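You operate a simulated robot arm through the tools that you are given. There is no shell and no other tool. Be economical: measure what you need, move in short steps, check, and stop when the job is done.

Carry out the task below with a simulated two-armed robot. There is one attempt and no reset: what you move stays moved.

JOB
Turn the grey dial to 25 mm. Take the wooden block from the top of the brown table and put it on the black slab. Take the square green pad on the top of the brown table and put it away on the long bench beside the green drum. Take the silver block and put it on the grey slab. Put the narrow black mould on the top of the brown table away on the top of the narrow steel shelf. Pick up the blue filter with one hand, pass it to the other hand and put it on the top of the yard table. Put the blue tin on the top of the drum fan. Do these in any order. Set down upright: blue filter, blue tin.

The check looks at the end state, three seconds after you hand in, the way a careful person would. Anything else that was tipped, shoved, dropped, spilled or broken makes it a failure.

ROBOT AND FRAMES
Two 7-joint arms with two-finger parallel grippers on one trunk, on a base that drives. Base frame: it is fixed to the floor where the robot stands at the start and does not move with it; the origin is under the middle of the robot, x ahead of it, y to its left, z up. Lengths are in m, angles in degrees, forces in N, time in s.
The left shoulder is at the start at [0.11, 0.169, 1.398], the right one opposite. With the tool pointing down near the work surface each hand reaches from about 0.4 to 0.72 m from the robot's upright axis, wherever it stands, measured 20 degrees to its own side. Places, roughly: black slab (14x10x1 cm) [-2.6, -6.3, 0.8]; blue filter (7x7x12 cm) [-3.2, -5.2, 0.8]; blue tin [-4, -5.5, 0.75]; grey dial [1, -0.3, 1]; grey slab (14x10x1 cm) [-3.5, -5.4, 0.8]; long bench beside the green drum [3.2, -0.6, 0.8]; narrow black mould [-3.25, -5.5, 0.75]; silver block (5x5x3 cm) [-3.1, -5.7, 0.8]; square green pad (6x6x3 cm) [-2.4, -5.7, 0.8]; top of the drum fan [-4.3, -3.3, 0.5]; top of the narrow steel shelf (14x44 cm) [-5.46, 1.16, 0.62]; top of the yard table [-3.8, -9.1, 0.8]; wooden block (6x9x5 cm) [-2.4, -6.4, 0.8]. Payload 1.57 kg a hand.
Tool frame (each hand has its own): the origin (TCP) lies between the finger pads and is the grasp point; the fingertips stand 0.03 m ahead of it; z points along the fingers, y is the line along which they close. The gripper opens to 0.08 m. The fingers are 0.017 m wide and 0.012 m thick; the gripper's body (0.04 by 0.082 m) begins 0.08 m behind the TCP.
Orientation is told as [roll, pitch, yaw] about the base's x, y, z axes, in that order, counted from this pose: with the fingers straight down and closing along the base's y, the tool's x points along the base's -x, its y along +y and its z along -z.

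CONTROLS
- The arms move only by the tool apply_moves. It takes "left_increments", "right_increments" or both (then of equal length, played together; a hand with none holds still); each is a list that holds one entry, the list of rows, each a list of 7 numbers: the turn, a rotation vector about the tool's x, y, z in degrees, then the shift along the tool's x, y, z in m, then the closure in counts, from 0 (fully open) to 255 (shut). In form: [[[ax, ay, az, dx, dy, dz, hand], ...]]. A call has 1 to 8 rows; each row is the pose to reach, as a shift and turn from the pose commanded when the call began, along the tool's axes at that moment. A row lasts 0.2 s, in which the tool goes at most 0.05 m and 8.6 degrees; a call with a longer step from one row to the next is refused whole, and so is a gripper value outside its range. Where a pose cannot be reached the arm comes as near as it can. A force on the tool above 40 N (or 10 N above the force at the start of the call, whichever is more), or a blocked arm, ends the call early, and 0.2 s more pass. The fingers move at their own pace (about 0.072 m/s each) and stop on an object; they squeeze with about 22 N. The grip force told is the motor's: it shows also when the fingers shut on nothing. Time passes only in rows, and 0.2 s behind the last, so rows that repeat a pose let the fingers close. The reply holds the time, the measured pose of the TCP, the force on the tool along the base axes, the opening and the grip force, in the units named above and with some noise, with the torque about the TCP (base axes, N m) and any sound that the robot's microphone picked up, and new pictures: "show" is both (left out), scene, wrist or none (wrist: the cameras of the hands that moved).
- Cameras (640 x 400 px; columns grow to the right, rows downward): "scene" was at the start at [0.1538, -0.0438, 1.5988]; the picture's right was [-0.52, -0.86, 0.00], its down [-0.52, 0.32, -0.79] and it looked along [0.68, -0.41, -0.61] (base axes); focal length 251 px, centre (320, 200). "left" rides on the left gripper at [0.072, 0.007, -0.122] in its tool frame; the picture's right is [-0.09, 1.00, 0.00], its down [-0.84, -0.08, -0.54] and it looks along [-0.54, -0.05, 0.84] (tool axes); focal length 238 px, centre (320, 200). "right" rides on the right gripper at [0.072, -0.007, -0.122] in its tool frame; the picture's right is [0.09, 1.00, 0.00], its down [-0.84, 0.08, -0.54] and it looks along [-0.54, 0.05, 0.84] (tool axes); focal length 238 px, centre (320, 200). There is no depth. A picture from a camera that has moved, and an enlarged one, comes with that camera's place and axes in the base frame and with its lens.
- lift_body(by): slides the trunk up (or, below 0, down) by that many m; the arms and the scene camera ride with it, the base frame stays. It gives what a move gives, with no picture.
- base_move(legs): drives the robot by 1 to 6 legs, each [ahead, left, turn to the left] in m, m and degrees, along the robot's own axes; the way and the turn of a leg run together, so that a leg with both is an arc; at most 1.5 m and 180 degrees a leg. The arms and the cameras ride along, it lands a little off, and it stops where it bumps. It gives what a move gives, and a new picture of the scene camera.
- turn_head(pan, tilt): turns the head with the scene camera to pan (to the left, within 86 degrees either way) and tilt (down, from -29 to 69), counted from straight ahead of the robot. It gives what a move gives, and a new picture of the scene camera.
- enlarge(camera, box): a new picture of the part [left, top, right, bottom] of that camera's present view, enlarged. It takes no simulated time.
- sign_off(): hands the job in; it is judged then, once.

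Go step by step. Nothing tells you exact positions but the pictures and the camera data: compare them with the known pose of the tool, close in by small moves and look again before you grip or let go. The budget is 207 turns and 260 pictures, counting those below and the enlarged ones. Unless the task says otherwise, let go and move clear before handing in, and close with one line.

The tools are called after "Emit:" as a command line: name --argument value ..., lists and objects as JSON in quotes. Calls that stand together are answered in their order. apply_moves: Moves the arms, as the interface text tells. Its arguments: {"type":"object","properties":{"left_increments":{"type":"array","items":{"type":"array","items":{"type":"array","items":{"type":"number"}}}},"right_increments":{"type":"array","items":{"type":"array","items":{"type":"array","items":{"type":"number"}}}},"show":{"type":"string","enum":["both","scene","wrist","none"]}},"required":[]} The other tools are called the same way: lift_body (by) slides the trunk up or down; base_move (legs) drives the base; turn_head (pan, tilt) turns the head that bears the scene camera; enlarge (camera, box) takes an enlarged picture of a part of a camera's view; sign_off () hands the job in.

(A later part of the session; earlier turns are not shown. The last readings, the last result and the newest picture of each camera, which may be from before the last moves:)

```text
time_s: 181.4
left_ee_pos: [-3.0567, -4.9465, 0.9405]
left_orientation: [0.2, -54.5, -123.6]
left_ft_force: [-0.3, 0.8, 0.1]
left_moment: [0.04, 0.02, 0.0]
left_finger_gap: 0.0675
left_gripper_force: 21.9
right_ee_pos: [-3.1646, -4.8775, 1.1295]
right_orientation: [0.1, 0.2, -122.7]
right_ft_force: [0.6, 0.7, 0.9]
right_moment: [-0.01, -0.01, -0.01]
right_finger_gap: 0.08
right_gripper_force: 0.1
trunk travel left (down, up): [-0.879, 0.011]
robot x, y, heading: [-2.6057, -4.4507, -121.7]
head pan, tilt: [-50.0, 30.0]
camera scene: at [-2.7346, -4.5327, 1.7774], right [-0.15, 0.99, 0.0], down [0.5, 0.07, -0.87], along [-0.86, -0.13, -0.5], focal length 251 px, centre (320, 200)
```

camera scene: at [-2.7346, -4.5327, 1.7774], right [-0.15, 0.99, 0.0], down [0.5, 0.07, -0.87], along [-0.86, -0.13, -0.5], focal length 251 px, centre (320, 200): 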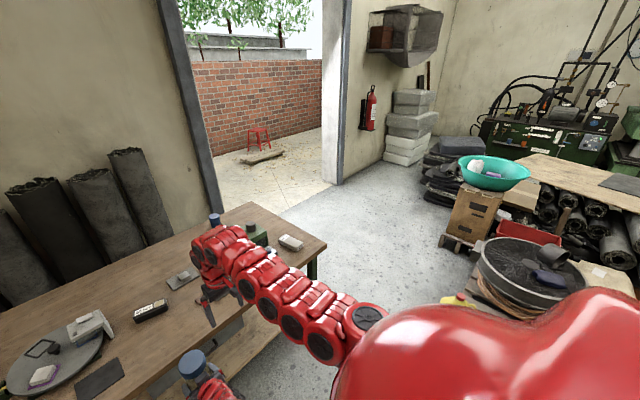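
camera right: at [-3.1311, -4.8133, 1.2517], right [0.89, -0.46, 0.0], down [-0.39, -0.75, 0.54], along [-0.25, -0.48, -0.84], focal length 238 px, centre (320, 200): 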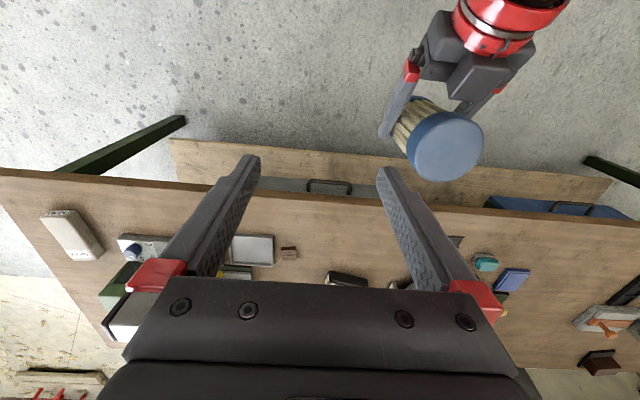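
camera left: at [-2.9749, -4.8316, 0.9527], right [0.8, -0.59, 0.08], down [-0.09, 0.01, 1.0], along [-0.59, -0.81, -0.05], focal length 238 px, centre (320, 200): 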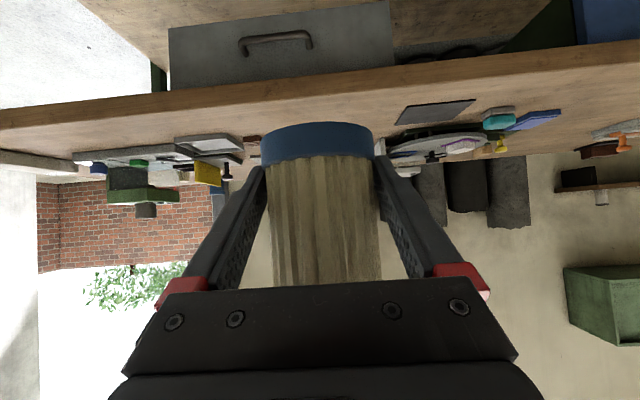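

The doorway is clear. I'll pass to the right of the table and go through, stopping outside to look.

Emit:
base_move --legs '[[0, -1.12, 0], [1.1, 0, 0], [0.6, -0.7, 0], [1.2, 0, 0]]'

Emit:
turn_head --pan 45 --tilt 20

```text
time_s: 190.6
left_ee_pos: [-4.3032, -4.9993, 0.9422]
left_orientation: [0.2, -54.6, -115.1]
left_ft_force: [-0.3, 0.4, -3.2]
left_moment: [0.03, -0.04, 0.0]
left_finger_gap: 0.0676
left_gripper_force: 21.9
right_ee_pos: [-4.4198, -4.9466, 1.1307]
right_orientation: [0.0, -0.1, -114.2]
right_ft_force: [0.3, 1.1, -0.6]
right_moment: [-0.01, 0.0, -0.02]
right_finger_gap: 0.08
right_gripper_force: 0.1
trunk travel left (down, up): [-0.879, 0.011]
robot x, y, heading: [-3.9269, -4.4451, -113.1]
head pan, tilt: [-50.0, 30.0]
stopped in leg 2: the robot was blocked; the commanded pose is now the measured one
camera scene: at [-4.0435, -4.5418, 1.7778], right [-0.29, 0.96, 0.0], down [0.48, 0.14, -0.87], along [-0.83, -0.25, -0.5], focal length 251 px, centre (320, 200)
```

scene: 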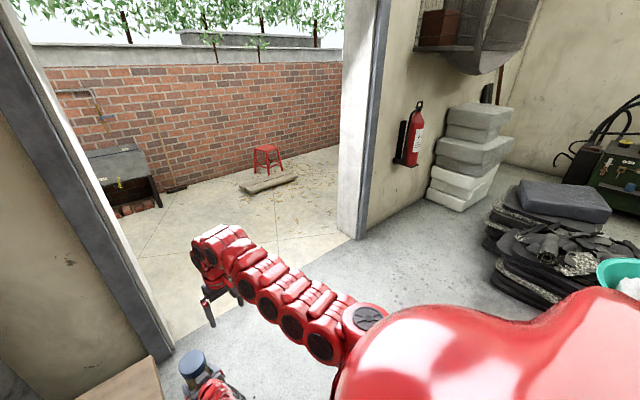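

```text
time_s: 192.3
left_ee_pos: [-4.3045, -5.002, 0.9398]
left_orientation: [0.2, -54.4, -115.1]
left_ft_force: [0.8, 0.0, -1.8]
left_moment: [-0.03, -0.03, 0.02]
left_finger_gap: 0.0676
left_gripper_force: 22.3
right_ee_pos: [-4.4212, -4.9491, 1.1306]
right_orientation: [0.0, 0.0, -114.3]
right_ft_force: [0.9, 0.0, 0.5]
right_moment: [-0.02, 0.0, -0.01]
right_finger_gap: 0.0798
right_gripper_force: 0.1
trunk travel left (down, up): [-0.879, 0.011]
robot x, y, heading: [-3.9261, -4.443, -112.8]
head pan, tilt: [45.0, 20.0]
camera scene: at [-3.9232, -4.6058, 1.7935], right [-0.93, -0.37, 0.0], down [-0.13, 0.32, -0.94], along [0.35, -0.87, -0.34], focal length 251 px, centre (320, 200)
```

scene: 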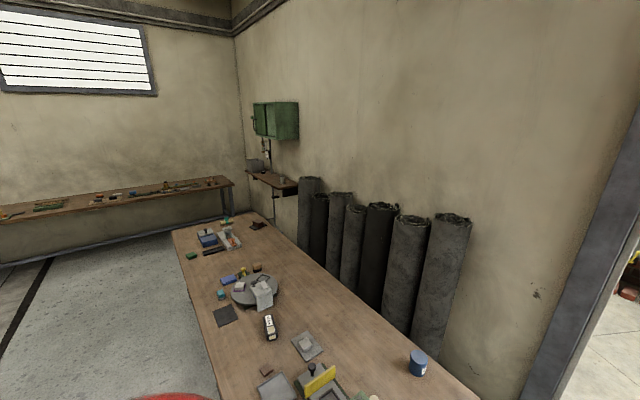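

I bumped the table's right front corner (it reaches farther than I judged). Back off slightly, sidestep right, straighten and continue diagonally.

Emit:
base_move --legs '[[-0.04, 0, 0], [0, -0.27, 0], [0, 0, -9], [0.5, -0.25, 0]]'

Emit:
turn_head --pan 10 --tilt 30

```text
time_s: 198.1
left_ee_pos: [-5.0874, -5.0834, 0.9415]
left_orientation: [0.2, -54.6, -123.5]
left_ft_force: [0.2, 0.0, -2.6]
left_moment: [0.0, -0.01, 0.02]
left_finger_gap: 0.0676
left_gripper_force: 22.2
right_ee_pos: [-5.1947, -5.0158, 1.1305]
right_orientation: [-0.1, 0.0, -122.6]
right_ft_force: [-0.1, 0.3, 0.5]
right_moment: [0.02, 0.02, 0.0]
right_finger_gap: 0.0802
right_gripper_force: 0.0
trunk travel left (down, up): [-0.879, 0.011]
robot x, y, heading: [-4.6323, -4.5904, -121.0]
head pan, tilt: [45.0, 20.0]
camera scene: at [-4.6529, -4.7474, 1.7936], right [-0.97, -0.23, 0.0], down [-0.08, 0.33, -0.94], along [0.22, -0.91, -0.34], focal length 251 px, centre (320, 200)
```

scene: 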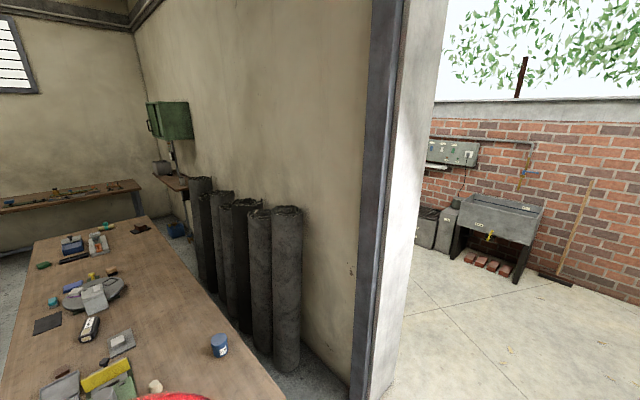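

```text
time_s: 199.1
left_ee_pos: [-5.0871, -5.0833, 0.9406]
left_orientation: [0.1, -54.6, -123.5]
left_ft_force: [-0.2, 0.0, -2.9]
left_moment: [0.0, -0.01, 0.01]
left_finger_gap: 0.0675
left_gripper_force: 22.1
right_ee_pos: [-5.1951, -5.0139, 1.1303]
right_orientation: [0.0, 0.0, -122.7]
right_ft_force: [0.4, 0.3, 0.5]
right_moment: [0.03, -0.01, -0.01]
right_finger_gap: 0.0801
right_gripper_force: 0.1
trunk travel left (down, up): [-0.879, 0.011]
robot x, y, heading: [-4.6333, -4.5901, -121.5]
head pan, tilt: [10.0, 30.0]
camera scene: at [-4.7081, -4.7414, 1.7775], right [-0.93, 0.36, 0.0], down [0.18, 0.47, -0.87], along [-0.32, -0.81, -0.5], focal length 251 px, centre (320, 200)
```

scene: 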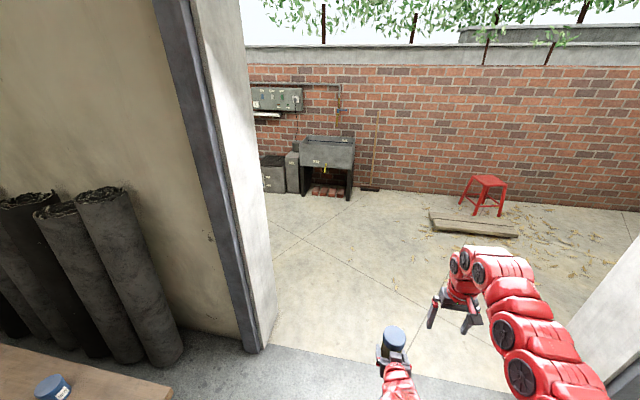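

Doorway is straight ahead. Drive through and look left for the yard table.

Emit:
base_move --legs '[[0.95, -0.15, 0], [0.9, 0, 0]]'

Emit:
turn_head --pan 75 --tilt 20

```text
time_s: 208.5
left_ee_pos: [-6.1615, -6.6148, 0.9409]
left_orientation: [0.1, -54.4, -122.0]
left_ft_force: [0.0, 0.5, -3.6]
left_moment: [0.02, 0.03, 0.01]
left_finger_gap: 0.0673
left_gripper_force: 22.5
right_ee_pos: [-6.2704, -6.5474, 1.1308]
right_orientation: [0.1, 0.0, -121.2]
right_ft_force: [-0.3, 0.2, -0.5]
right_moment: [0.0, -0.01, -0.03]
right_finger_gap: 0.0802
right_gripper_force: 0.1
trunk travel left (down, up): [-0.879, 0.011]
robot x, y, heading: [-5.7169, -6.1085, -120.2]
head pan, tilt: [10.0, 30.0]
camera scene: at [-5.7896, -6.2638, 1.7775], right [-0.94, 0.34, 0.0], down [0.17, 0.47, -0.87], along [-0.3, -0.81, -0.5], focal length 251 px, centre (320, 200)
```

scene: 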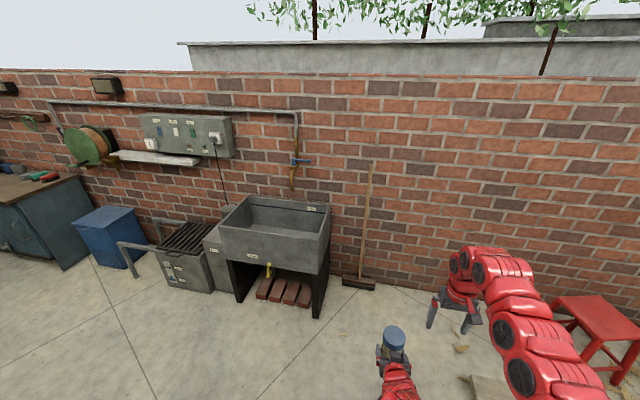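

```text
time_s: 209.9
left_ee_pos: [-6.1609, -6.6152, 0.9413]
left_orientation: [0.2, -54.4, -122.2]
left_ft_force: [0.6, 0.1, -3.0]
left_moment: [0.02, 0.01, -0.02]
left_finger_gap: 0.0673
left_gripper_force: 21.6
right_ee_pos: [-6.2711, -6.5488, 1.1295]
right_orientation: [0.0, 0.1, -121.4]
right_ft_force: [0.0, 0.4, -0.8]
right_moment: [0.02, -0.02, 0.0]
right_finger_gap: 0.0801
right_gripper_force: 0.1
trunk travel left (down, up): [-0.879, 0.011]
robot x, y, heading: [-5.7154, -6.1095, -120.3]
head pan, tilt: [75.0, 20.0]
camera scene: at [-5.6933, -6.2455, 1.7935], right [-0.71, -0.71, 0.0], down [-0.24, 0.24, -0.94], along [0.66, -0.67, -0.34], focal length 251 px, centre (320, 200)
```

scene: 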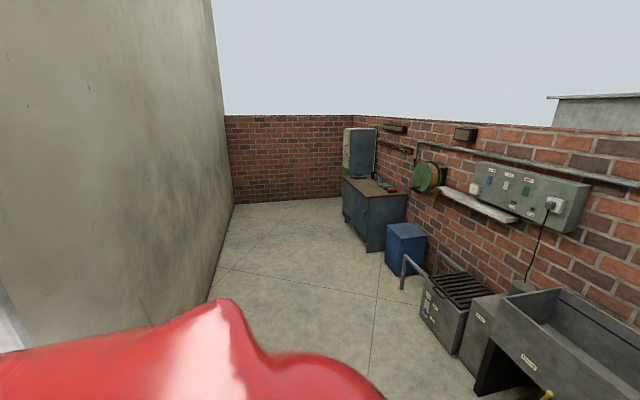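

The yard table is the blue cabinet-bench with a brown top further left along the wall. Slide left along the yard to stand in front of it.

Emit:
base_move --legs '[[0.05, 0, -1.5], [0, 1.45, 0], [0, 1.2, 0]]'

Emit:
turn_head --pan 20 --tilt 35

```text
time_s: 223.4
left_ee_pos: [-3.9573, -8.0712, 0.9397]
left_orientation: [0.2, -54.5, -125.5]
left_ft_force: [0.2, -0.3, -4.0]
left_moment: [0.02, 0.01, 0.0]
left_finger_gap: 0.0675
left_gripper_force: 22.0
right_ee_pos: [-4.0629, -7.9979, 1.1302]
right_orientation: [0.0, 0.2, -124.5]
right_ft_force: [-0.4, -0.2, 0.3]
right_moment: [0.03, -0.04, 0.01]
right_finger_gap: 0.0796
right_gripper_force: 0.0
trunk travel left (down, up): [-0.879, 0.011]
robot x, y, heading: [-3.4864, -7.5927, -123.5]
head pan, tilt: [75.0, 20.0]
camera scene: at [-3.4692, -7.7293, 1.7936], right [-0.75, -0.66, 0.0], down [-0.23, 0.26, -0.94], along [0.62, -0.7, -0.34], focal length 251 px, centre (320, 200)
```

scene: 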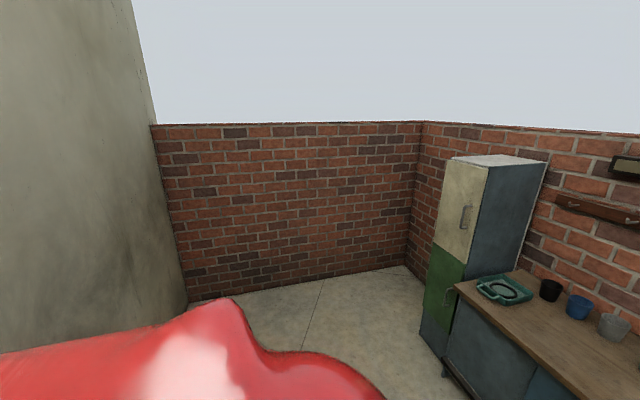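

```text
time_s: 224.7
left_ee_pos: [-3.9571, -8.0711, 0.9404]
left_orientation: [0.0, -54.5, -125.6]
left_ft_force: [0.1, 0.5, -3.2]
left_moment: [-0.02, 0.0, 0.01]
left_finger_gap: 0.0675
left_gripper_force: 21.8
right_ee_pos: [-4.0627, -7.9993, 1.1294]
right_orientation: [-0.1, 0.0, -124.7]
right_ft_force: [0.4, 0.5, 0.2]
right_moment: [-0.01, 0.02, 0.0]
right_finger_gap: 0.08
right_gripper_force: 0.1
trunk travel left (down, up): [-0.879, 0.011]
robot x, y, heading: [-3.4854, -7.5963, -123.5]
head pan, tilt: [20.0, 35.0]
camera scene: at [-3.5509, -7.7455, 1.7697], right [-0.97, 0.23, 0.0], down [0.13, 0.56, -0.82], along [-0.19, -0.8, -0.57], focal length 251 px, centre (320, 200)
```

scene: 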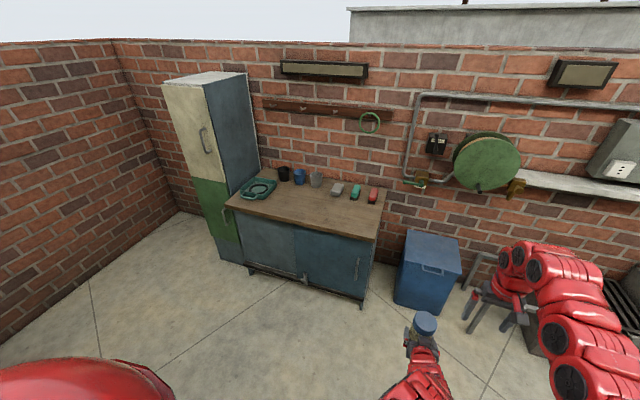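

Target spot about [-3.76, -9.06] on the clear front of the tabletop. Drive left 0.71 and ahead 0.7.

Emit:
base_move --legs '[[0, 0.71, 0], [0.69, 0, 0]]'

Emit:
turn_head --pan 0 --tilt 55

Emit:
apply_moves --left_increments '[[[0, 0, 0, 0, 0, 0, 255]]]' --show "wrist"

```text
time_s: 231.9
left_ee_pos: [-3.7474, -9.034, 0.9411]
left_orientation: [0.2, -54.5, -125.7]
left_ft_force: [0.5, 0.6, -2.8]
left_moment: [-0.01, -0.01, -0.02]
left_finger_gap: 0.0674
left_gripper_force: 22.5
right_ee_pos: [-3.8522, -8.9604, 1.1301]
right_orientation: [0.1, 0.1, -124.9]
right_ft_force: [-0.6, 0.6, 0.1]
right_moment: [-0.04, 0.0, 0.02]
right_finger_gap: 0.0801
right_gripper_force: 0.1
trunk travel left (down, up): [-0.879, 0.011]
robot x, y, heading: [-3.2745, -8.5597, -123.7]
head pan, tilt: [20.0, 35.0]
camera scene: at [-3.3397, -8.7085, 1.7698], right [-0.97, 0.24, 0.0], down [0.14, 0.56, -0.82], along [-0.19, -0.8, -0.57], focal length 251 px, centre (320, 200)
```

scene: 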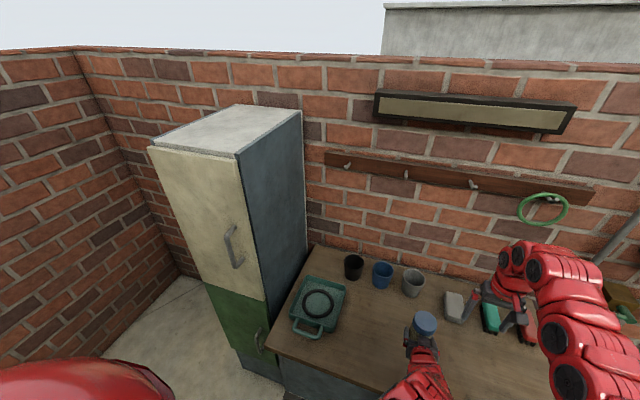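

```text
time_s: 232.8
left_ee_pos: [-3.7472, -9.0337, 0.9405]
left_orientation: [0.2, -54.5, -125.7]
left_ft_force: [-0.2, 0.6, -3.0]
left_moment: [-0.02, -0.02, -0.01]
left_finger_gap: 0.0675
left_gripper_force: 21.5
right_ee_pos: [-3.8522, -8.9598, 1.1292]
right_orientation: [0.0, 0.1, -124.8]
right_ft_force: [0.6, -0.2, 0.0]
right_moment: [0.0, 0.01, -0.01]
right_finger_gap: 0.0799
right_gripper_force: 0.1
trunk travel left (down, up): [-0.879, 0.011]
robot x, y, heading: [-3.271, -8.558, -123.8]
head pan, tilt: [0.0, 55.0]
camera scene: at [-3.3594, -8.6839, 1.7414], right [-0.83, 0.55, 0.0], down [0.45, 0.68, -0.57], along [-0.32, -0.48, -0.82], focal length 251 px, centre (320, 200)
```

scene: 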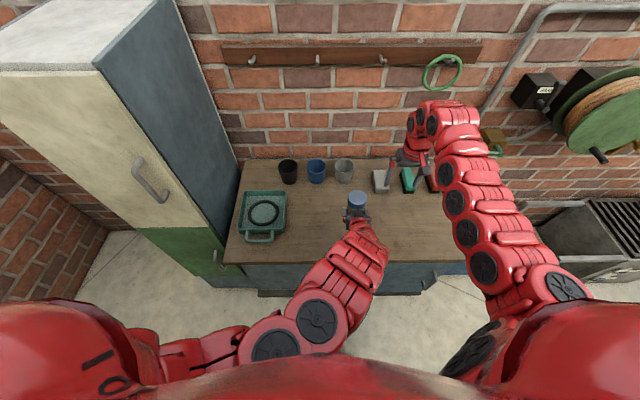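

```text
time_s: 233.2
left_ee_pos: [-3.7484, -9.0336, 0.9396]
left_orientation: [0.2, -54.4, -125.7]
left_ft_force: [0.0, -0.5, -2.5]
left_moment: [0.02, -0.01, -0.01]
left_finger_gap: 0.0672
left_gripper_force: 21.7
right_ee_pos: [-3.8537, -8.9608, 1.1298]
right_orientation: [0.1, 0.2, -124.8]
right_ft_force: [0.4, -0.4, -0.1]
right_moment: [0.01, 0.0, 0.02]
right_finger_gap: 0.08
right_gripper_force: 0.1
trunk travel left (down, up): [-0.879, 0.011]
robot x, y, heading: [-3.2725, -8.5535, -123.5]
head pan, tilt: [0.0, 55.0]
camera left: at [-3.6609, -8.9226, 0.9528], right [0.78, -0.62, 0.08], down [-0.09, 0.01, 1.0], along [-0.62, -0.78, -0.05], focal length 238 px, centre (320, 200)
```

left: 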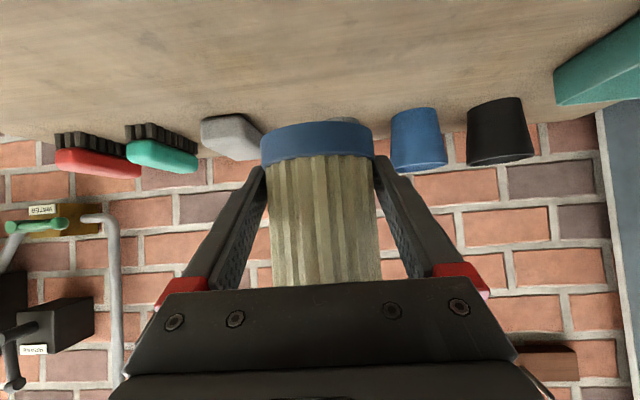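

Over the clear part of the tabletop. Lower gradually with the arm until contact.

Emit:
apply_moves --left_increments '[[[0, 0, 0, 0.0246, 0, 0.0172, 255], [0, 0, 0, 0.041, 0, 0.0287, 255], [0, 0, 0, 0.0532, 0, 0.0373, 255], [0, 0, 0, 0.0614, 0, 0.043, 255], [0, 0, 0, 0.0696, 0, 0.0488, 255], [0, 0, 0, 0.0778, 0, 0.0545, 255]]]' --show "wrist"

```text
time_s: 234.6
left_ee_pos: [-3.748, -9.033, 0.877]
left_orientation: [0.1, -54.4, -125.6]
left_ft_force: [0.5, 0.1, -2.2]
left_moment: [-0.02, -0.01, 0.0]
left_finger_gap: 0.0673
left_gripper_force: 22.2
left hand out of reach, approached as far as the arm can: row 4, 5, 6
right_ee_pos: [-3.853, -8.9604, 1.1298]
right_orientation: [0.0, -0.1, -124.8]
right_ft_force: [-0.1, 0.3, 0.1]
right_moment: [-0.01, -0.03, 0.01]
right_finger_gap: 0.0799
right_gripper_force: 0.0
trunk travel left (down, up): [-0.879, 0.011]
robot x, y, heading: [-3.2777, -8.5565, -123.6]
head pan, tilt: [0.0, 55.0]
camera left: at [-3.6603, -8.922, 0.8888], right [0.78, -0.62, 0.08], down [-0.09, 0.01, 1.0], along [-0.62, -0.78, -0.05], focal length 238 px, centre (320, 200)
```

left: 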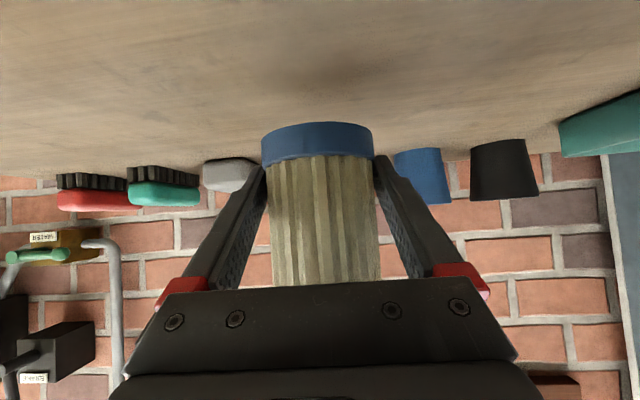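

Near the table (about 3 cm to go). Use the trunk in small steps.

Emit:
lift_body --by -0.025

Emit:
apply_moves --left_increments '[[[0, 0, 0, 0.0025, 0, 0.0017, 255], [0, 0, 0, 0.005, 0, 0.0034, 255], [0, 0, 0, 0.0074, 0, 0.0052, 255], [0, 0, 0, 0.0098, 0, 0.0069, 255]]]' --show "wrist"

```text
time_s: 235.3
left_ee_pos: [-3.7481, -9.0336, 0.8511]
left_orientation: [0.0, -54.4, -125.6]
left_ft_force: [-0.7, 0.0, -2.3]
left_moment: [0.01, -0.01, -0.04]
left_finger_gap: 0.0672
left_gripper_force: 22.1
right_ee_pos: [-3.8538, -8.9602, 1.1042]
right_orientation: [0.1, 0.0, -124.8]
right_ft_force: [0.3, -0.8, -0.4]
right_moment: [0.02, 0.02, 0.03]
right_finger_gap: 0.08
right_gripper_force: 0.1
trunk travel left (down, up): [-0.854, 0.036]
robot x, y, heading: [-3.2731, -8.5582, -123.7]
head pan, tilt: [0.0, 55.0]
```

```text
time_s: 236.3
left_ee_pos: [-3.7443, -9.0303, 0.8468]
left_orientation: [0.1, -54.3, -125.8]
left_ft_force: [-0.9, 0.1, -1.5]
left_moment: [0.0, -0.01, 0.0]
left_finger_gap: 0.0677
left_gripper_force: 21.8
left hand out of reach, approached as far as the arm can: row 1, 2, 3, 4
right_ee_pos: [-3.8526, -8.9611, 1.1042]
right_orientation: [0.0, 0.1, -124.9]
right_ft_force: [0.1, 0.1, -0.6]
right_moment: [-0.02, -0.01, -0.01]
right_finger_gap: 0.0799
right_gripper_force: 0.0
trunk travel left (down, up): [-0.854, 0.036]
robot x, y, heading: [-3.2748, -8.5572, -123.5]
head pan, tilt: [0.0, 55.0]
camera left: at [-3.6584, -8.919, 0.8596], right [0.78, -0.62, 0.08], down [-0.09, 0.01, 1.0], along [-0.62, -0.78, -0.05], focal length 238 px, centre (320, 200)
```

left: 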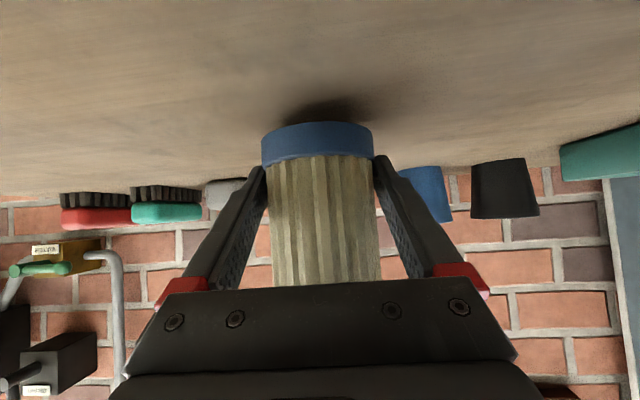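

Emit:
lift_body --by -0.006

Emit:
lift_body --by -0.004

```text
time_s: 236.8
left_ee_pos: [-3.7455, -9.0306, 0.8415]
left_orientation: [0.1, -54.3, -125.6]
left_ft_force: [-0.5, 0.9, -3.2]
left_moment: [0.01, -0.01, 0.0]
left_finger_gap: 0.0674
left_gripper_force: 22.1
right_ee_pos: [-3.8527, -8.9617, 1.0984]
right_orientation: [0.0, 0.1, -124.8]
right_ft_force: [0.2, 0.1, 0.4]
right_moment: [0.0, 0.02, 0.01]
right_finger_gap: 0.0798
right_gripper_force: 0.1
trunk travel left (down, up): [-0.848, 0.042]
robot x, y, heading: [-3.2745, -8.5595, -123.6]
head pan, tilt: [0.0, 55.0]
```

```text
time_s: 237.3
left_ee_pos: [-3.745, -9.0296, 0.8356]
left_orientation: [0.1, -54.4, -125.6]
left_ft_force: [-0.7, 0.9, -1.8]
left_moment: [0.0, 0.0, 0.02]
left_finger_gap: 0.0676
left_gripper_force: 22.1
right_ee_pos: [-3.8531, -8.9611, 1.0944]
right_orientation: [0.0, 0.1, -124.8]
right_ft_force: [-0.1, 0.1, 0.3]
right_moment: [0.02, -0.01, 0.02]
right_finger_gap: 0.0799
right_gripper_force: 0.0
trunk travel left (down, up): [-0.844, 0.046]
robot x, y, heading: [-3.2774, -8.5568, -123.5]
head pan, tilt: [0.0, 55.0]
```

Emit:
lift_body --by -0.005

Emit:
apply_moves --left_increments '[[[0, 0, 0, 0, 0, 0, 255]]]' --show "wrist"

```text
time_s: 237.9
left_ee_pos: [-3.7467, -9.0298, 0.8316]
left_orientation: [0.2, -54.4, -125.6]
left_ft_force: [-0.2, -0.3, -2.3]
left_moment: [0.01, -0.02, 0.0]
left_finger_gap: 0.0674
left_gripper_force: 22.2
right_ee_pos: [-3.8531, -8.9615, 1.0885]
right_orientation: [0.0, 0.2, -124.7]
right_ft_force: [-0.5, 0.6, -0.3]
right_moment: [0.02, -0.02, 0.05]
right_finger_gap: 0.0798
right_gripper_force: 0.0
trunk travel left (down, up): [-0.839, 0.051]
robot x, y, heading: [-3.2745, -8.56, -123.7]
head pan, tilt: [0.0, 55.0]
```

```text
time_s: 238.3
left_ee_pos: [-3.7463, -9.0297, 0.8316]
left_orientation: [0.1, -54.4, -125.5]
left_ft_force: [-0.5, 0.8, -2.3]
left_moment: [0.07, -0.02, 0.0]
left_finger_gap: 0.0676
left_gripper_force: 22.4
right_ee_pos: [-3.8514, -8.9621, 1.0907]
right_orientation: [0.0, 0.1, -124.7]
right_ft_force: [-0.5, 0.2, -0.3]
right_moment: [-0.02, 0.03, 0.02]
right_finger_gap: 0.0799
right_gripper_force: 0.1
trunk travel left (down, up): [-0.839, 0.051]
robot x, y, heading: [-3.2753, -8.5576, -123.9]
head pan, tilt: [0.0, 55.0]
camera left: at [-3.6585, -8.9191, 0.8447], right [0.78, -0.62, 0.08], down [-0.09, 0.01, 1.0], along [-0.62, -0.78, -0.05], focal length 238 px, centre (320, 200)
```

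left: 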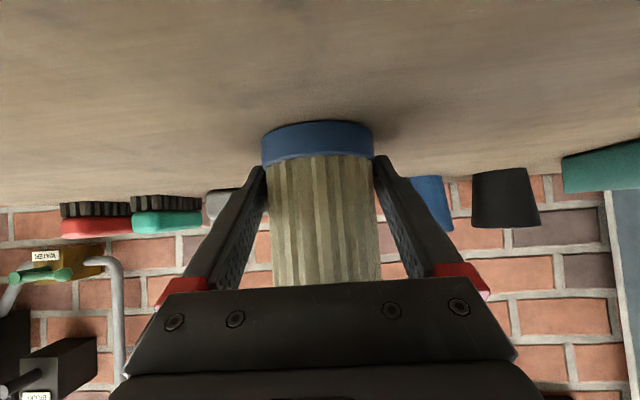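

Emit:
lift_body --by -0.005

Emit:
lift_body --by -0.004

```text
time_s: 238.8
left_ee_pos: [-3.7468, -9.0315, 0.8303]
left_orientation: [0.0, -54.7, -125.5]
left_ft_force: [-1.7, -0.8, 15.6]
left_moment: [-0.02, -0.09, 0.1]
left_finger_gap: 0.0678
left_gripper_force: 22.1
right_ee_pos: [-3.8537, -8.9598, 1.0863]
right_orientation: [0.0, 0.0, -124.8]
right_ft_force: [-0.5, 0.0, 0.0]
right_moment: [0.02, -0.04, 0.0]
right_finger_gap: 0.0798
right_gripper_force: 0.0
trunk travel left (down, up): [-0.834, 0.056]
robot x, y, heading: [-3.2697, -8.5554, -123.5]
head pan, tilt: [0.0, 55.0]
```

```text
time_s: 239.3
left_ee_pos: [-3.745, -9.0291, 0.8252]
left_orientation: [0.0, -54.6, -125.6]
left_ft_force: [-2.1, -2.1, 18.8]
left_moment: [-0.23, 0.11, 0.09]
left_finger_gap: 0.0675
left_gripper_force: 22.1
right_ee_pos: [-3.8531, -8.9594, 1.082]
right_orientation: [0.0, 0.0, -124.8]
right_ft_force: [0.2, -0.4, 0.7]
right_moment: [0.0, 0.0, 0.02]
right_finger_gap: 0.08
right_gripper_force: 0.0
trunk travel left (down, up): [-0.83, 0.06]
robot x, y, heading: [-3.2743, -8.558, -123.7]
head pan, tilt: [0.0, 55.0]
```

Contact. Open and withdraw back along the tool axis.

Emit:
apply_moves --left_increments '[[[0, 0, 0, 0, 0, 0, 200], [0, 0, 0, 0, 0, 0, 60], [0, 0, 0, 0, 0, 0, 0], [0, 0, 0, 0, 0, 0, 0], [0, 0, 0, 0, 0, -0.03, 0], [0, 0, 0, 0, 0, -0.07, 0], [0, 0, 0, 0, 0, -0.11, 0], [0, 0, 0, 0, 0, -0.13, 0]]]'

```text
time_s: 241.2
left_ee_pos: [-3.6839, -8.943, 0.8979]
left_orientation: [0.0, -54.4, -125.6]
left_ft_force: [-0.1, 0.1, 0.0]
left_moment: [-0.01, 0.02, 0.0]
left_finger_gap: 0.08
left_gripper_force: 0.0
right_ee_pos: [-3.8523, -8.9609, 1.0813]
right_orientation: [0.0, 0.1, -124.8]
right_ft_force: [0.2, -0.6, 0.3]
right_moment: [0.01, -0.03, -0.02]
right_finger_gap: 0.0801
right_gripper_force: 0.1
trunk travel left (down, up): [-0.83, 0.06]
robot x, y, heading: [-3.2741, -8.5588, -123.9]
head pan, tilt: [0.0, 55.0]
camera scene: at [-3.358, -8.6836, 1.6925], right [-0.83, 0.55, 0.0], down [0.45, 0.68, -0.57], along [-0.32, -0.48, -0.82], focal length 251 px, centre (320, 200)
camera left: at [-3.5964, -8.8321, 0.91], right [0.78, -0.62, 0.08], down [-0.09, 0.01, 1.0], along [-0.62, -0.78, -0.05], focal length 238 px, centre (320, 200)
```

scene: 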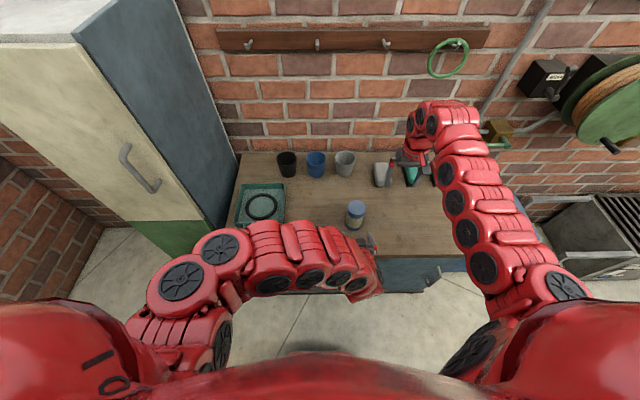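
left: 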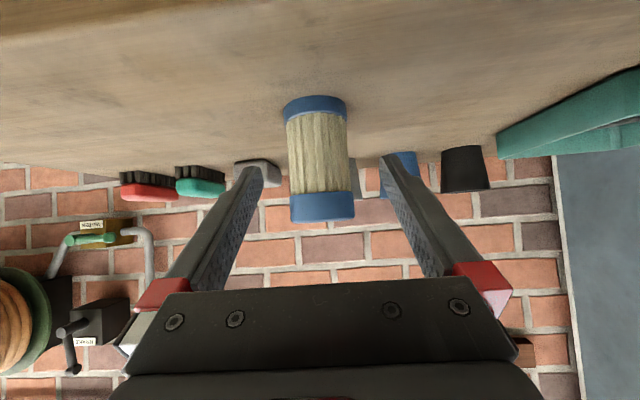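

Filter stands upright on the yard table. Back away and return the left hand to pointing down.

Emit:
base_move --legs '[[-0.62, 0, 2]]'

Emit:
apply_moves --left_increments '[[[0, 8, 0, 0, 0.02, 0, 0], [0, 16, 0, 0, 0.04, 0, 0], [0, 24, 0, 0, 0.06, 0, 0], [0, 32, 0, 0, 0.08, 0, 0], [0, 40, 0, 0, 0.1, 0, 0], [0, 48, 0, 0, 0.12, 0, 0], [0, 54, 0, 0, 0.14, 0, 0], [0, 54, 0, 0, 0.14, 0, 0]]]' --show "none"

```text
time_s: 244.7
left_ee_pos: [-3.3325, -8.43, 0.8976]
left_orientation: [0.0, -54.4, -123.3]
left_ft_force: [-0.9, 0.5, -0.2]
left_moment: [0.01, 0.01, -0.01]
left_finger_gap: 0.0801
left_gripper_force: 0.0
right_ee_pos: [-3.4988, -8.4548, 1.0804]
right_orientation: [0.1, 0.1, -122.5]
right_ft_force: [-0.7, 0.6, -0.6]
right_moment: [-0.02, -0.02, -0.03]
right_finger_gap: 0.0801
right_gripper_force: 0.0
trunk travel left (down, up): [-0.83, 0.06]
robot x, y, heading: [-2.9363, -8.029, -121.6]
head pan, tilt: [0.0, 55.0]
camera scene: at [-3.0177, -8.1584, 1.6924], right [-0.85, 0.52, 0.0], down [0.43, 0.7, -0.57], along [-0.3, -0.49, -0.82], focal length 251 px, centre (320, 200)
```

scene: 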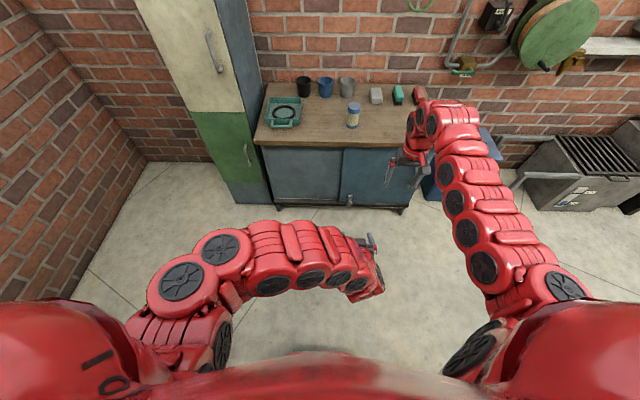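

```text
time_s: 246.5
left_ee_pos: [-3.2188, -8.5101, 0.8924]
left_orientation: [0.1, -0.3, -123.3]
left_ft_force: [0.1, 0.5, 0.6]
left_moment: [-0.03, 0.0, 0.0]
left_finger_gap: 0.08
left_gripper_force: 0.1
left hand out of reach, approached as far as the arm can: row 1, 2, 3, 4, 5, 6, 7, 8
right_ee_pos: [-3.4996, -8.4565, 1.0809]
right_orientation: [0.0, 0.0, -122.5]
right_ft_force: [-0.4, 0.2, 0.4]
right_moment: [0.0, 0.0, -0.02]
right_finger_gap: 0.0802
right_gripper_force: 0.1
trunk travel left (down, up): [-0.83, 0.06]
robot x, y, heading: [-2.94, -8.0281, -121.3]
head pan, tilt: [0.0, 55.0]
```

Now slide right along the yard and back in through the doorway.

Emit:
base_move --legs '[[0, -1.5, 0], [0, -1.5, 0], [0, -0.4, 0], [-0.9, 0, 0], [-0.85, 0, 0]]'

Emit:
turn_head --pan 60 --tilt 35

```text
time_s: 271.6
left_ee_pos: [-5.1275, -5.1836, 0.8911]
left_orientation: [0.1, -0.4, -124.3]
left_ft_force: [1.0, 0.3, 0.3]
left_moment: [-0.02, -0.04, 0.01]
left_finger_gap: 0.08
left_gripper_force: 0.0
right_ee_pos: [-5.4067, -5.124, 1.082]
right_orientation: [0.0, 0.1, -123.6]
right_ft_force: [0.4, -0.3, -0.6]
right_moment: [0.02, 0.0, -0.03]
right_finger_gap: 0.0798
right_gripper_force: 0.0
trunk travel left (down, up): [-0.83, 0.06]
robot x, y, heading: [-4.8386, -4.7052, -122.2]
head pan, tilt: [0.0, 55.0]
camera scene: at [-4.9191, -4.8357, 1.6924], right [-0.85, 0.53, 0.0], down [0.44, 0.69, -0.57], along [-0.31, -0.48, -0.82], focal length 251 px, centre (320, 200)
```

scene: 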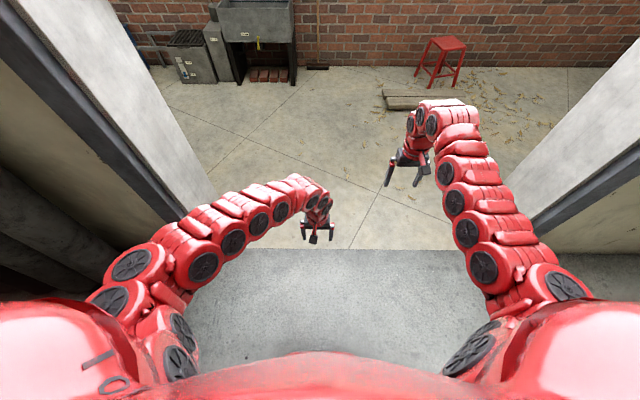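

```text
time_s: 272.9
left_ee_pos: [-5.1276, -5.184, 0.8914]
left_orientation: [0.1, -0.4, -124.3]
left_ft_force: [-1.2, 0.8, 0.1]
left_moment: [0.0, -0.01, 0.05]
left_finger_gap: 0.0799
left_gripper_force: 0.1
right_ee_pos: [-5.4056, -5.1241, 1.0811]
right_orientation: [0.1, 0.0, -123.5]
right_ft_force: [-0.2, -0.2, -0.3]
right_moment: [-0.01, -0.02, 0.04]
right_finger_gap: 0.0799
right_gripper_force: 0.0
trunk travel left (down, up): [-0.83, 0.06]
robot x, y, heading: [-4.8375, -4.7106, -122.5]
head pan, tilt: [60.0, 35.0]
camera scene: at [-4.8394, -4.8524, 1.7207], right [-0.89, -0.46, 0.0], down [-0.27, 0.51, -0.82], along [0.38, -0.73, -0.57], focal length 251 px, centre (320, 200)
```

scene: 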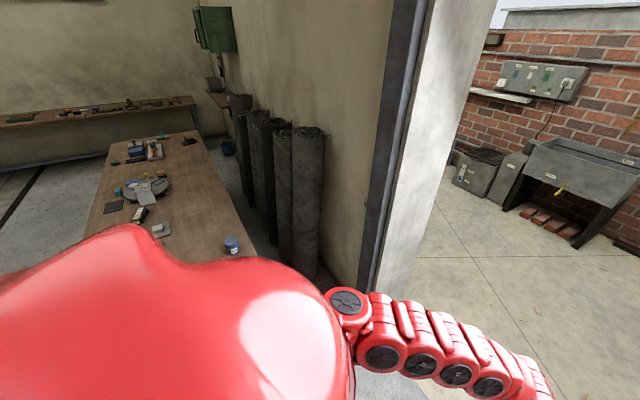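

Tin at about [-4.01, -5.46] near the table's right rear. Raise the left hand, turn left 90° to face the table end and close in.

Emit:
apply_moves --left_increments '[[[0, 0, 0, -0.02, 0, -0.04, 0], [0, 0, 0, -0.04, 0, -0.08, 0], [0, 0, 0, -0.06, 0, -0.12, 0], [0, 0, 0, -0.08, 0, -0.16, 0], [0, 0, 0, -0.1, 0, -0.2, 0], [0, 0, 0, -0.1, 0, -0.2, 0]]]' --show "none"

Emit:
base_move --legs '[[0, 0, 90], [0.38, 0, 0]]'

Emit:
turn_head --pan -10 --tilt 50

```text
time_s: 274.2
left_ee_pos: [-5.1802, -5.2636, 1.092]
left_orientation: [0.0, -0.4, -124.3]
left_ft_force: [0.0, -0.7, -0.5]
left_moment: [0.01, 0.0, -0.01]
left_finger_gap: 0.0802
left_gripper_force: 0.2
left hand out of reach, approached as far as the arm can: row 1, 2
right_ee_pos: [-5.4068, -5.1236, 1.0816]
right_orientation: [0.0, -0.1, -123.6]
right_ft_force: [0.2, -0.1, -1.1]
right_moment: [0.03, 0.0, 0.02]
right_finger_gap: 0.08
right_gripper_force: 0.0
trunk travel left (down, up): [-0.83, 0.06]
robot x, y, heading: [-4.8312, -4.7114, -122.4]
head pan, tilt: [60.0, 35.0]
```

```text
time_s: 280.4
left_ee_pos: [-3.9758, -5.2803, 1.0918]
left_orientation: [0.1, -0.4, -35.9]
left_ft_force: [0.1, -1.0, -0.8]
left_moment: [-0.02, -0.01, 0.01]
left_finger_gap: 0.0799
left_gripper_force: 0.0
right_ee_pos: [-4.1207, -5.5022, 1.0815]
right_orientation: [0.0, 0.0, -35.3]
right_ft_force: [-0.5, 1.0, 0.5]
right_moment: [-0.01, 0.03, -0.02]
right_finger_gap: 0.0799
right_gripper_force: 0.0
trunk travel left (down, up): [-0.83, 0.06]
robot x, y, heading: [-4.5193, -4.9174, -33.9]
head pan, tilt: [60.0, 35.0]
camera scene: at [-4.376, -4.926, 1.7208], right [0.44, -0.9, 0.0], down [-0.52, -0.25, -0.82], along [0.74, 0.36, -0.57], focal length 251 px, centre (320, 200)
```

scene: 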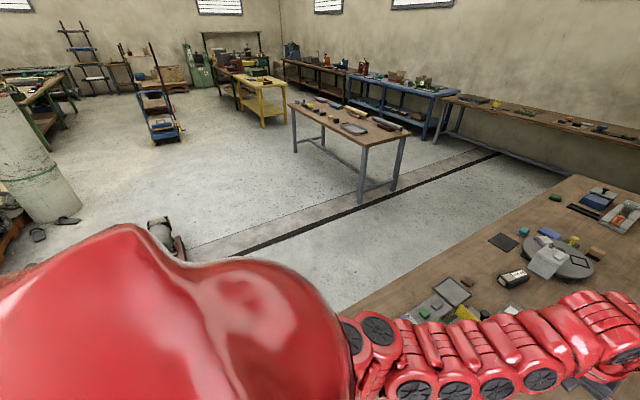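

```text
time_s: 281.8
left_ee_pos: [-3.9742, -5.2799, 1.0913]
left_orientation: [0.1, -0.4, -35.8]
left_ft_force: [1.5, 1.0, 0.7]
left_moment: [0.0, 0.0, -0.05]
left_finger_gap: 0.0798
left_gripper_force: 0.0
right_ee_pos: [-4.1207, -5.5014, 1.0813]
right_orientation: [0.0, 0.0, -35.1]
right_ft_force: [-0.2, 0.4, 0.3]
right_moment: [0.01, -0.03, -0.01]
right_finger_gap: 0.08
right_gripper_force: 0.1
trunk travel left (down, up): [-0.83, 0.06]
robot x, y, heading: [-4.5182, -4.918, -33.8]
head pan, tilt: [-10.0, 50.0]
camera scene: at [-4.3988, -5.0186, 1.699], right [-0.69, -0.72, 0.0], down [-0.55, 0.53, -0.64], along [0.46, -0.45, -0.77], focal length 251 px, centre (320, 200)
```

scene: 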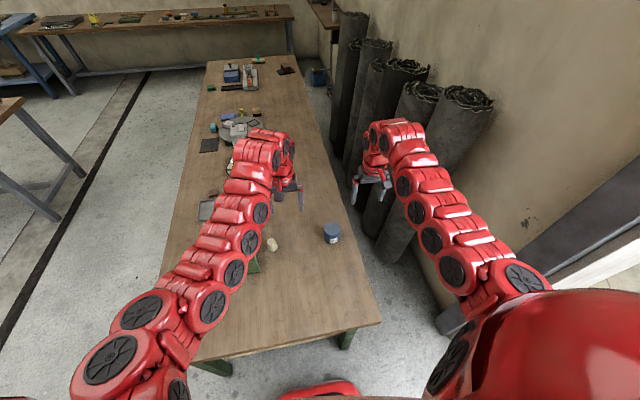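

Bring the right hand above the tin.

Emit:
apply_moves --right_increments '[[[0, 0, 0, -0.01, 0.03, 0.02, 0], [0, 0, 0, -0.02, 0.06, 0.05, 0], [0, 0, 0, -0.035, 0.085, 0.08, 0], [0, 0, 0, -0.045, 0.093, 0.1, 0], [0, 0, 0, -0.045, 0.093, 0.1, 0]]]' --show "wrist"

```text
time_s: 283.0
left_ee_pos: [-3.9755, -5.28, 1.0914]
left_orientation: [0.2, -0.4, -35.9]
left_ft_force: [-0.6, -0.3, 0.5]
left_moment: [0.02, 0.0, -0.04]
left_finger_gap: 0.0801
left_gripper_force: 0.1
right_ee_pos: [-4.0321, -5.454, 0.9825]
right_orientation: [0.1, -0.1, -35.1]
right_ft_force: [-0.5, 0.9, 0.9]
right_moment: [-0.05, 0.01, 0.01]
right_finger_gap: 0.0798
right_gripper_force: 0.0
trunk travel left (down, up): [-0.83, 0.06]
robot x, y, heading: [-4.5184, -4.9249, -33.8]
head pan, tilt: [-10.0, 50.0]
camera right: at [-4.0922, -5.419, 1.1031], right [0.5, 0.87, 0.0], down [0.73, -0.42, 0.54], along [0.47, -0.27, -0.84], focal length 238 px, centre (320, 200)
```

right: 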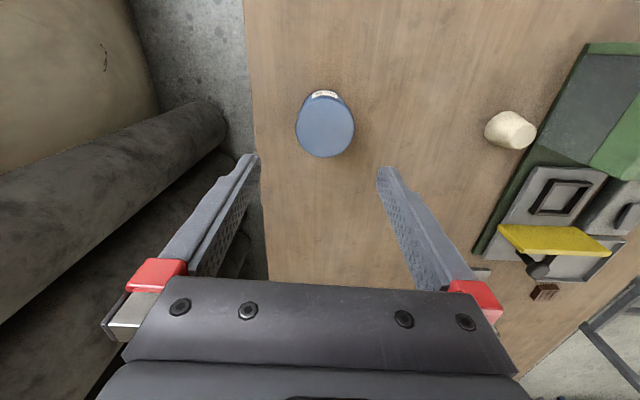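

Emit:
apply_moves --right_increments '[[[0, 0, 0, -0.005, 0.005, 0.03, 0], [0, 0, 0, -0.005, 0.005, 0.06, 0], [0, 0, 0, -0.005, 0.005, 0.07, 0], [0, 0, 0, -0.005, 0.005, 0.07, 0]]]' --show "wrist"

```text
time_s: 284.0
left_ee_pos: [-3.9749, -5.2795, 1.0918]
left_orientation: [0.0, -0.4, -35.9]
left_ft_force: [0.0, -0.8, 0.6]
left_moment: [0.02, 0.0, -0.01]
left_finger_gap: 0.08
left_gripper_force: 0.1
right_ee_pos: [-4.0438, -5.4431, 0.928]
right_orientation: [0.0, 0.1, -35.2]
right_ft_force: [0.1, 0.9, -0.1]
right_moment: [-0.01, 0.04, 0.03]
right_finger_gap: 0.0801
right_gripper_force: 0.0
right hand out of reach, approached as far as the arm can: row 1, 2, 3, 4
trunk travel left (down, up): [-0.83, 0.06]
robot x, y, heading: [-4.5197, -4.92, -33.9]
head pan, tilt: [-10.0, 50.0]
camera right: at [-4.1044, -5.4075, 1.0499], right [0.5, 0.87, 0.0], down [0.73, -0.42, 0.54], along [0.47, -0.27, -0.84], focal length 238 px, centre (320, 200)
```

right: 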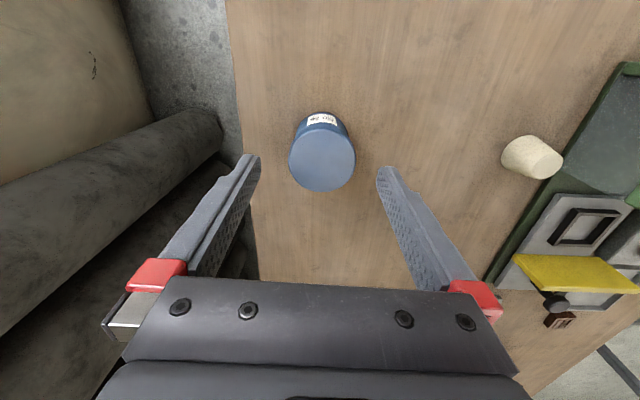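

Emit:
apply_moves --right_increments '[[[0, 0, 0, 0, 0, -0.04, 0], [0, 0, 0, 0, 0, -0.08, 0], [0, 0, 0, 0, 0, -0.12, 0], [0, 0, 0, 0, 0, -0.12, 0]]]' --left_increments '[[[0, 0, 0, -0.02, 0, -0.03, 0], [0, 0, 0, -0.04, 0, -0.06, 0], [0, 0, 0, -0.04, 0, -0.09, 0], [0, 0, 0, -0.04, 0, -0.09, 0]]]' --show "none"

Emit:
lift_body --by -0.12

Emit:
apply_moves --right_increments '[[[0, 0, 0, -0.02, -0.003, 0, 0], [0, 0, 0, -0.02, -0.003, 0.02, 0], [0, 0, 0, -0.02, -0.003, 0.02, 0]]]' --show "wrist"

```text
time_s: 285.0
left_ee_pos: [-3.9764, -5.2699, 1.1157]
left_orientation: [0.1, -0.5, -35.9]
left_ft_force: [0.0, 0.0, -0.1]
left_moment: [0.02, 0.0, 0.02]
left_finger_gap: 0.08
left_gripper_force: 0.1
left hand out of reach, approached as far as the arm can: row 1, 2, 3, 4
right_ee_pos: [-4.0434, -5.4435, 1.0466]
right_orientation: [0.0, 0.1, -35.1]
right_ft_force: [-0.7, 0.3, 0.5]
right_moment: [0.02, -0.01, 0.02]
right_finger_gap: 0.0801
right_gripper_force: 0.1
trunk travel left (down, up): [-0.83, 0.06]
robot x, y, heading: [-4.5218, -4.9234, -34.1]
head pan, tilt: [-10.0, 50.0]
```

```text
time_s: 286.5
left_ee_pos: [-3.976, -5.2687, 0.9962]
left_orientation: [0.1, -0.7, -35.9]
left_ft_force: [0.1, -0.2, 0.1]
left_moment: [0.01, -0.02, -0.02]
left_finger_gap: 0.0798
left_gripper_force: 0.2
right_ee_pos: [-4.0442, -5.4433, 0.9267]
right_orientation: [0.0, 0.1, -35.3]
right_ft_force: [0.0, -0.3, -0.8]
right_moment: [-0.01, 0.01, 0.0]
right_finger_gap: 0.0802
right_gripper_force: 0.1
trunk travel left (down, up): [-0.71, 0.18]
robot x, y, heading: [-4.5238, -4.9202, -34.1]
head pan, tilt: [-10.0, 50.0]
```

```text
time_s: 287.3
left_ee_pos: [-3.9757, -5.2694, 0.9955]
left_orientation: [0.1, -0.7, -35.9]
left_ft_force: [0.2, -0.4, -0.1]
left_moment: [0.0, 0.0, -0.02]
left_finger_gap: 0.0803
left_gripper_force: 0.1
right_ee_pos: [-4.027, -5.4577, 0.9072]
right_orientation: [-0.1, 0.0, -35.2]
right_ft_force: [0.6, 0.1, -0.1]
right_moment: [0.0, 0.01, 0.03]
right_finger_gap: 0.0799
right_gripper_force: 0.0
trunk travel left (down, up): [-0.71, 0.18]
robot x, y, heading: [-4.5199, -4.9236, -33.8]
head pan, tilt: [-10.0, 50.0]
camera right: at [-4.0883, -5.4228, 1.0288], right [0.5, 0.87, 0.0], down [0.73, -0.42, 0.54], along [0.47, -0.27, -0.84], focal length 238 px, centre (320, 200)
```

right: 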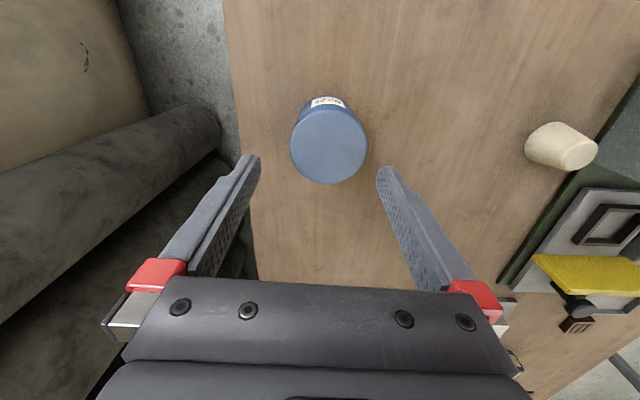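

Tin top near z 0.84, diameter ~6 cm. Centre and go down, then grip.

Emit:
apply_moves --right_increments '[[[0, 0, 0, 0.0047, 0.0067, 0.0, 0], [0, 0, 0, 0.0047, 0.0067, 0.03, 0], [0, 0, 0, 0.0047, 0.0067, 0.06, 0], [0, 0, 0, 0.0047, 0.0067, 0.09, 0], [0, 0, 0, 0.0047, 0.0067, 0.09, 0], [0, 0, 0, 0.0047, 0.0067, 0.09, 255], [0, 0, 0, 0.0047, 0.0067, 0.09, 255], [0, 0, 0, 0.0047, 0.0067, 0.09, 255]]]' --show "wrist"

```text
time_s: 289.1
left_ee_pos: [-3.9765, -5.2691, 0.9972]
left_orientation: [0.1, -0.8, -35.8]
left_ft_force: [1.4, 0.2, 0.1]
left_moment: [0.02, -0.01, 0.01]
left_finger_gap: 0.0799
left_gripper_force: 0.2
right_ee_pos: [-4.0349, -5.4435, 0.8222]
right_orientation: [0.0, -0.1, -35.2]
right_ft_force: [-4.0, -3.3, 18.6]
right_moment: [-0.06, 0.0, 0.0]
right_finger_gap: 0.066
right_gripper_force: 21.9
right hand out of reach, approached as far as the arm can: row 4, 5, 6, 7, 8
trunk travel left (down, up): [-0.71, 0.18]
robot x, y, heading: [-4.5225, -4.9203, -34.0]
head pan, tilt: [-10.0, 50.0]
camera right: at [-4.0956, -5.408, 0.943], right [0.5, 0.87, 0.0], down [0.73, -0.42, 0.54], along [0.47, -0.27, -0.84], focal length 238 px, centre (320, 200)
```

right: 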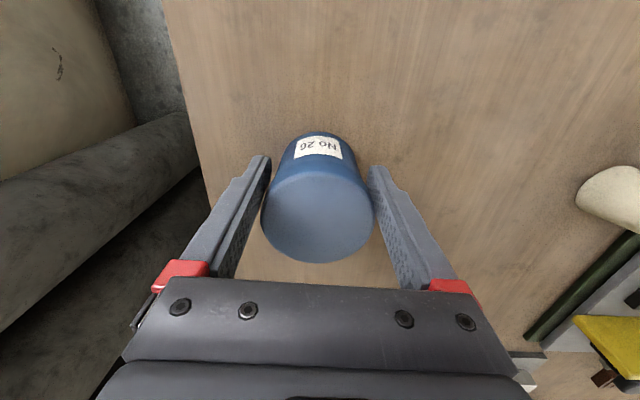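

Gripped. Lift with the trunk and check forces.

Emit:
lift_body --by 0.12

Emit:
apply_moves --right_increments '[[[0, 0, 0, 0, 0, 0, 255]]]' --show "wrist"

```text
time_s: 290.6
left_ee_pos: [-3.976, -5.2707, 1.1155]
left_orientation: [0.1, -0.6, -35.9]
left_ft_force: [0.4, 0.4, -1.2]
left_moment: [-0.02, -0.01, -0.02]
left_finger_gap: 0.0801
left_gripper_force: 0.1
right_ee_pos: [-4.032, -5.4438, 0.9388]
right_orientation: [0.1, 0.1, -35.2]
right_ft_force: [-0.2, 0.6, -1.8]
right_moment: [0.04, 0.03, 0.02]
right_finger_gap: 0.0659
right_gripper_force: 22.1
trunk travel left (down, up): [-0.83, 0.06]
robot x, y, heading: [-4.5197, -4.9222, -33.8]
head pan, tilt: [-10.0, 50.0]
```

```text
time_s: 291.0
left_ee_pos: [-3.976, -5.27, 1.1155]
left_orientation: [0.0, -0.7, -35.8]
left_ft_force: [-0.1, -0.5, 0.3]
left_moment: [0.0, -0.01, 0.0]
left_finger_gap: 0.0802
left_gripper_force: 0.0
right_ee_pos: [-4.0329, -5.4429, 0.94]
right_orientation: [0.1, 0.0, -35.2]
right_ft_force: [0.5, -0.3, -2.8]
right_moment: [0.0, 0.06, 0.02]
right_finger_gap: 0.0661
right_gripper_force: 21.3
trunk travel left (down, up): [-0.83, 0.06]
robot x, y, heading: [-4.5189, -4.9228, -34.0]
head pan, tilt: [-10.0, 50.0]
camera right: at [-4.0936, -5.4089, 1.0614], right [0.5, 0.87, 0.0], down [0.73, -0.42, 0.54], along [0.47, -0.27, -0.84], focal length 238 px, centre (320, 200)
```

right: 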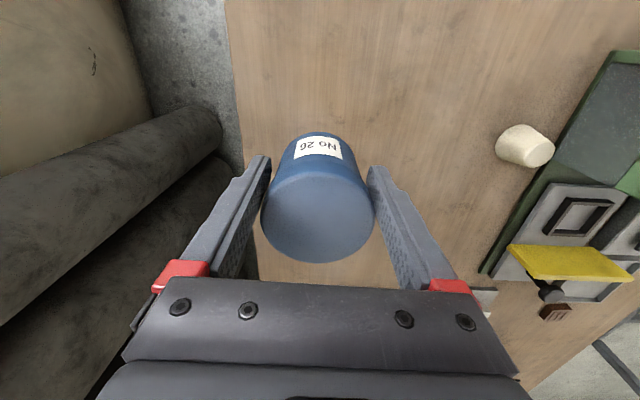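

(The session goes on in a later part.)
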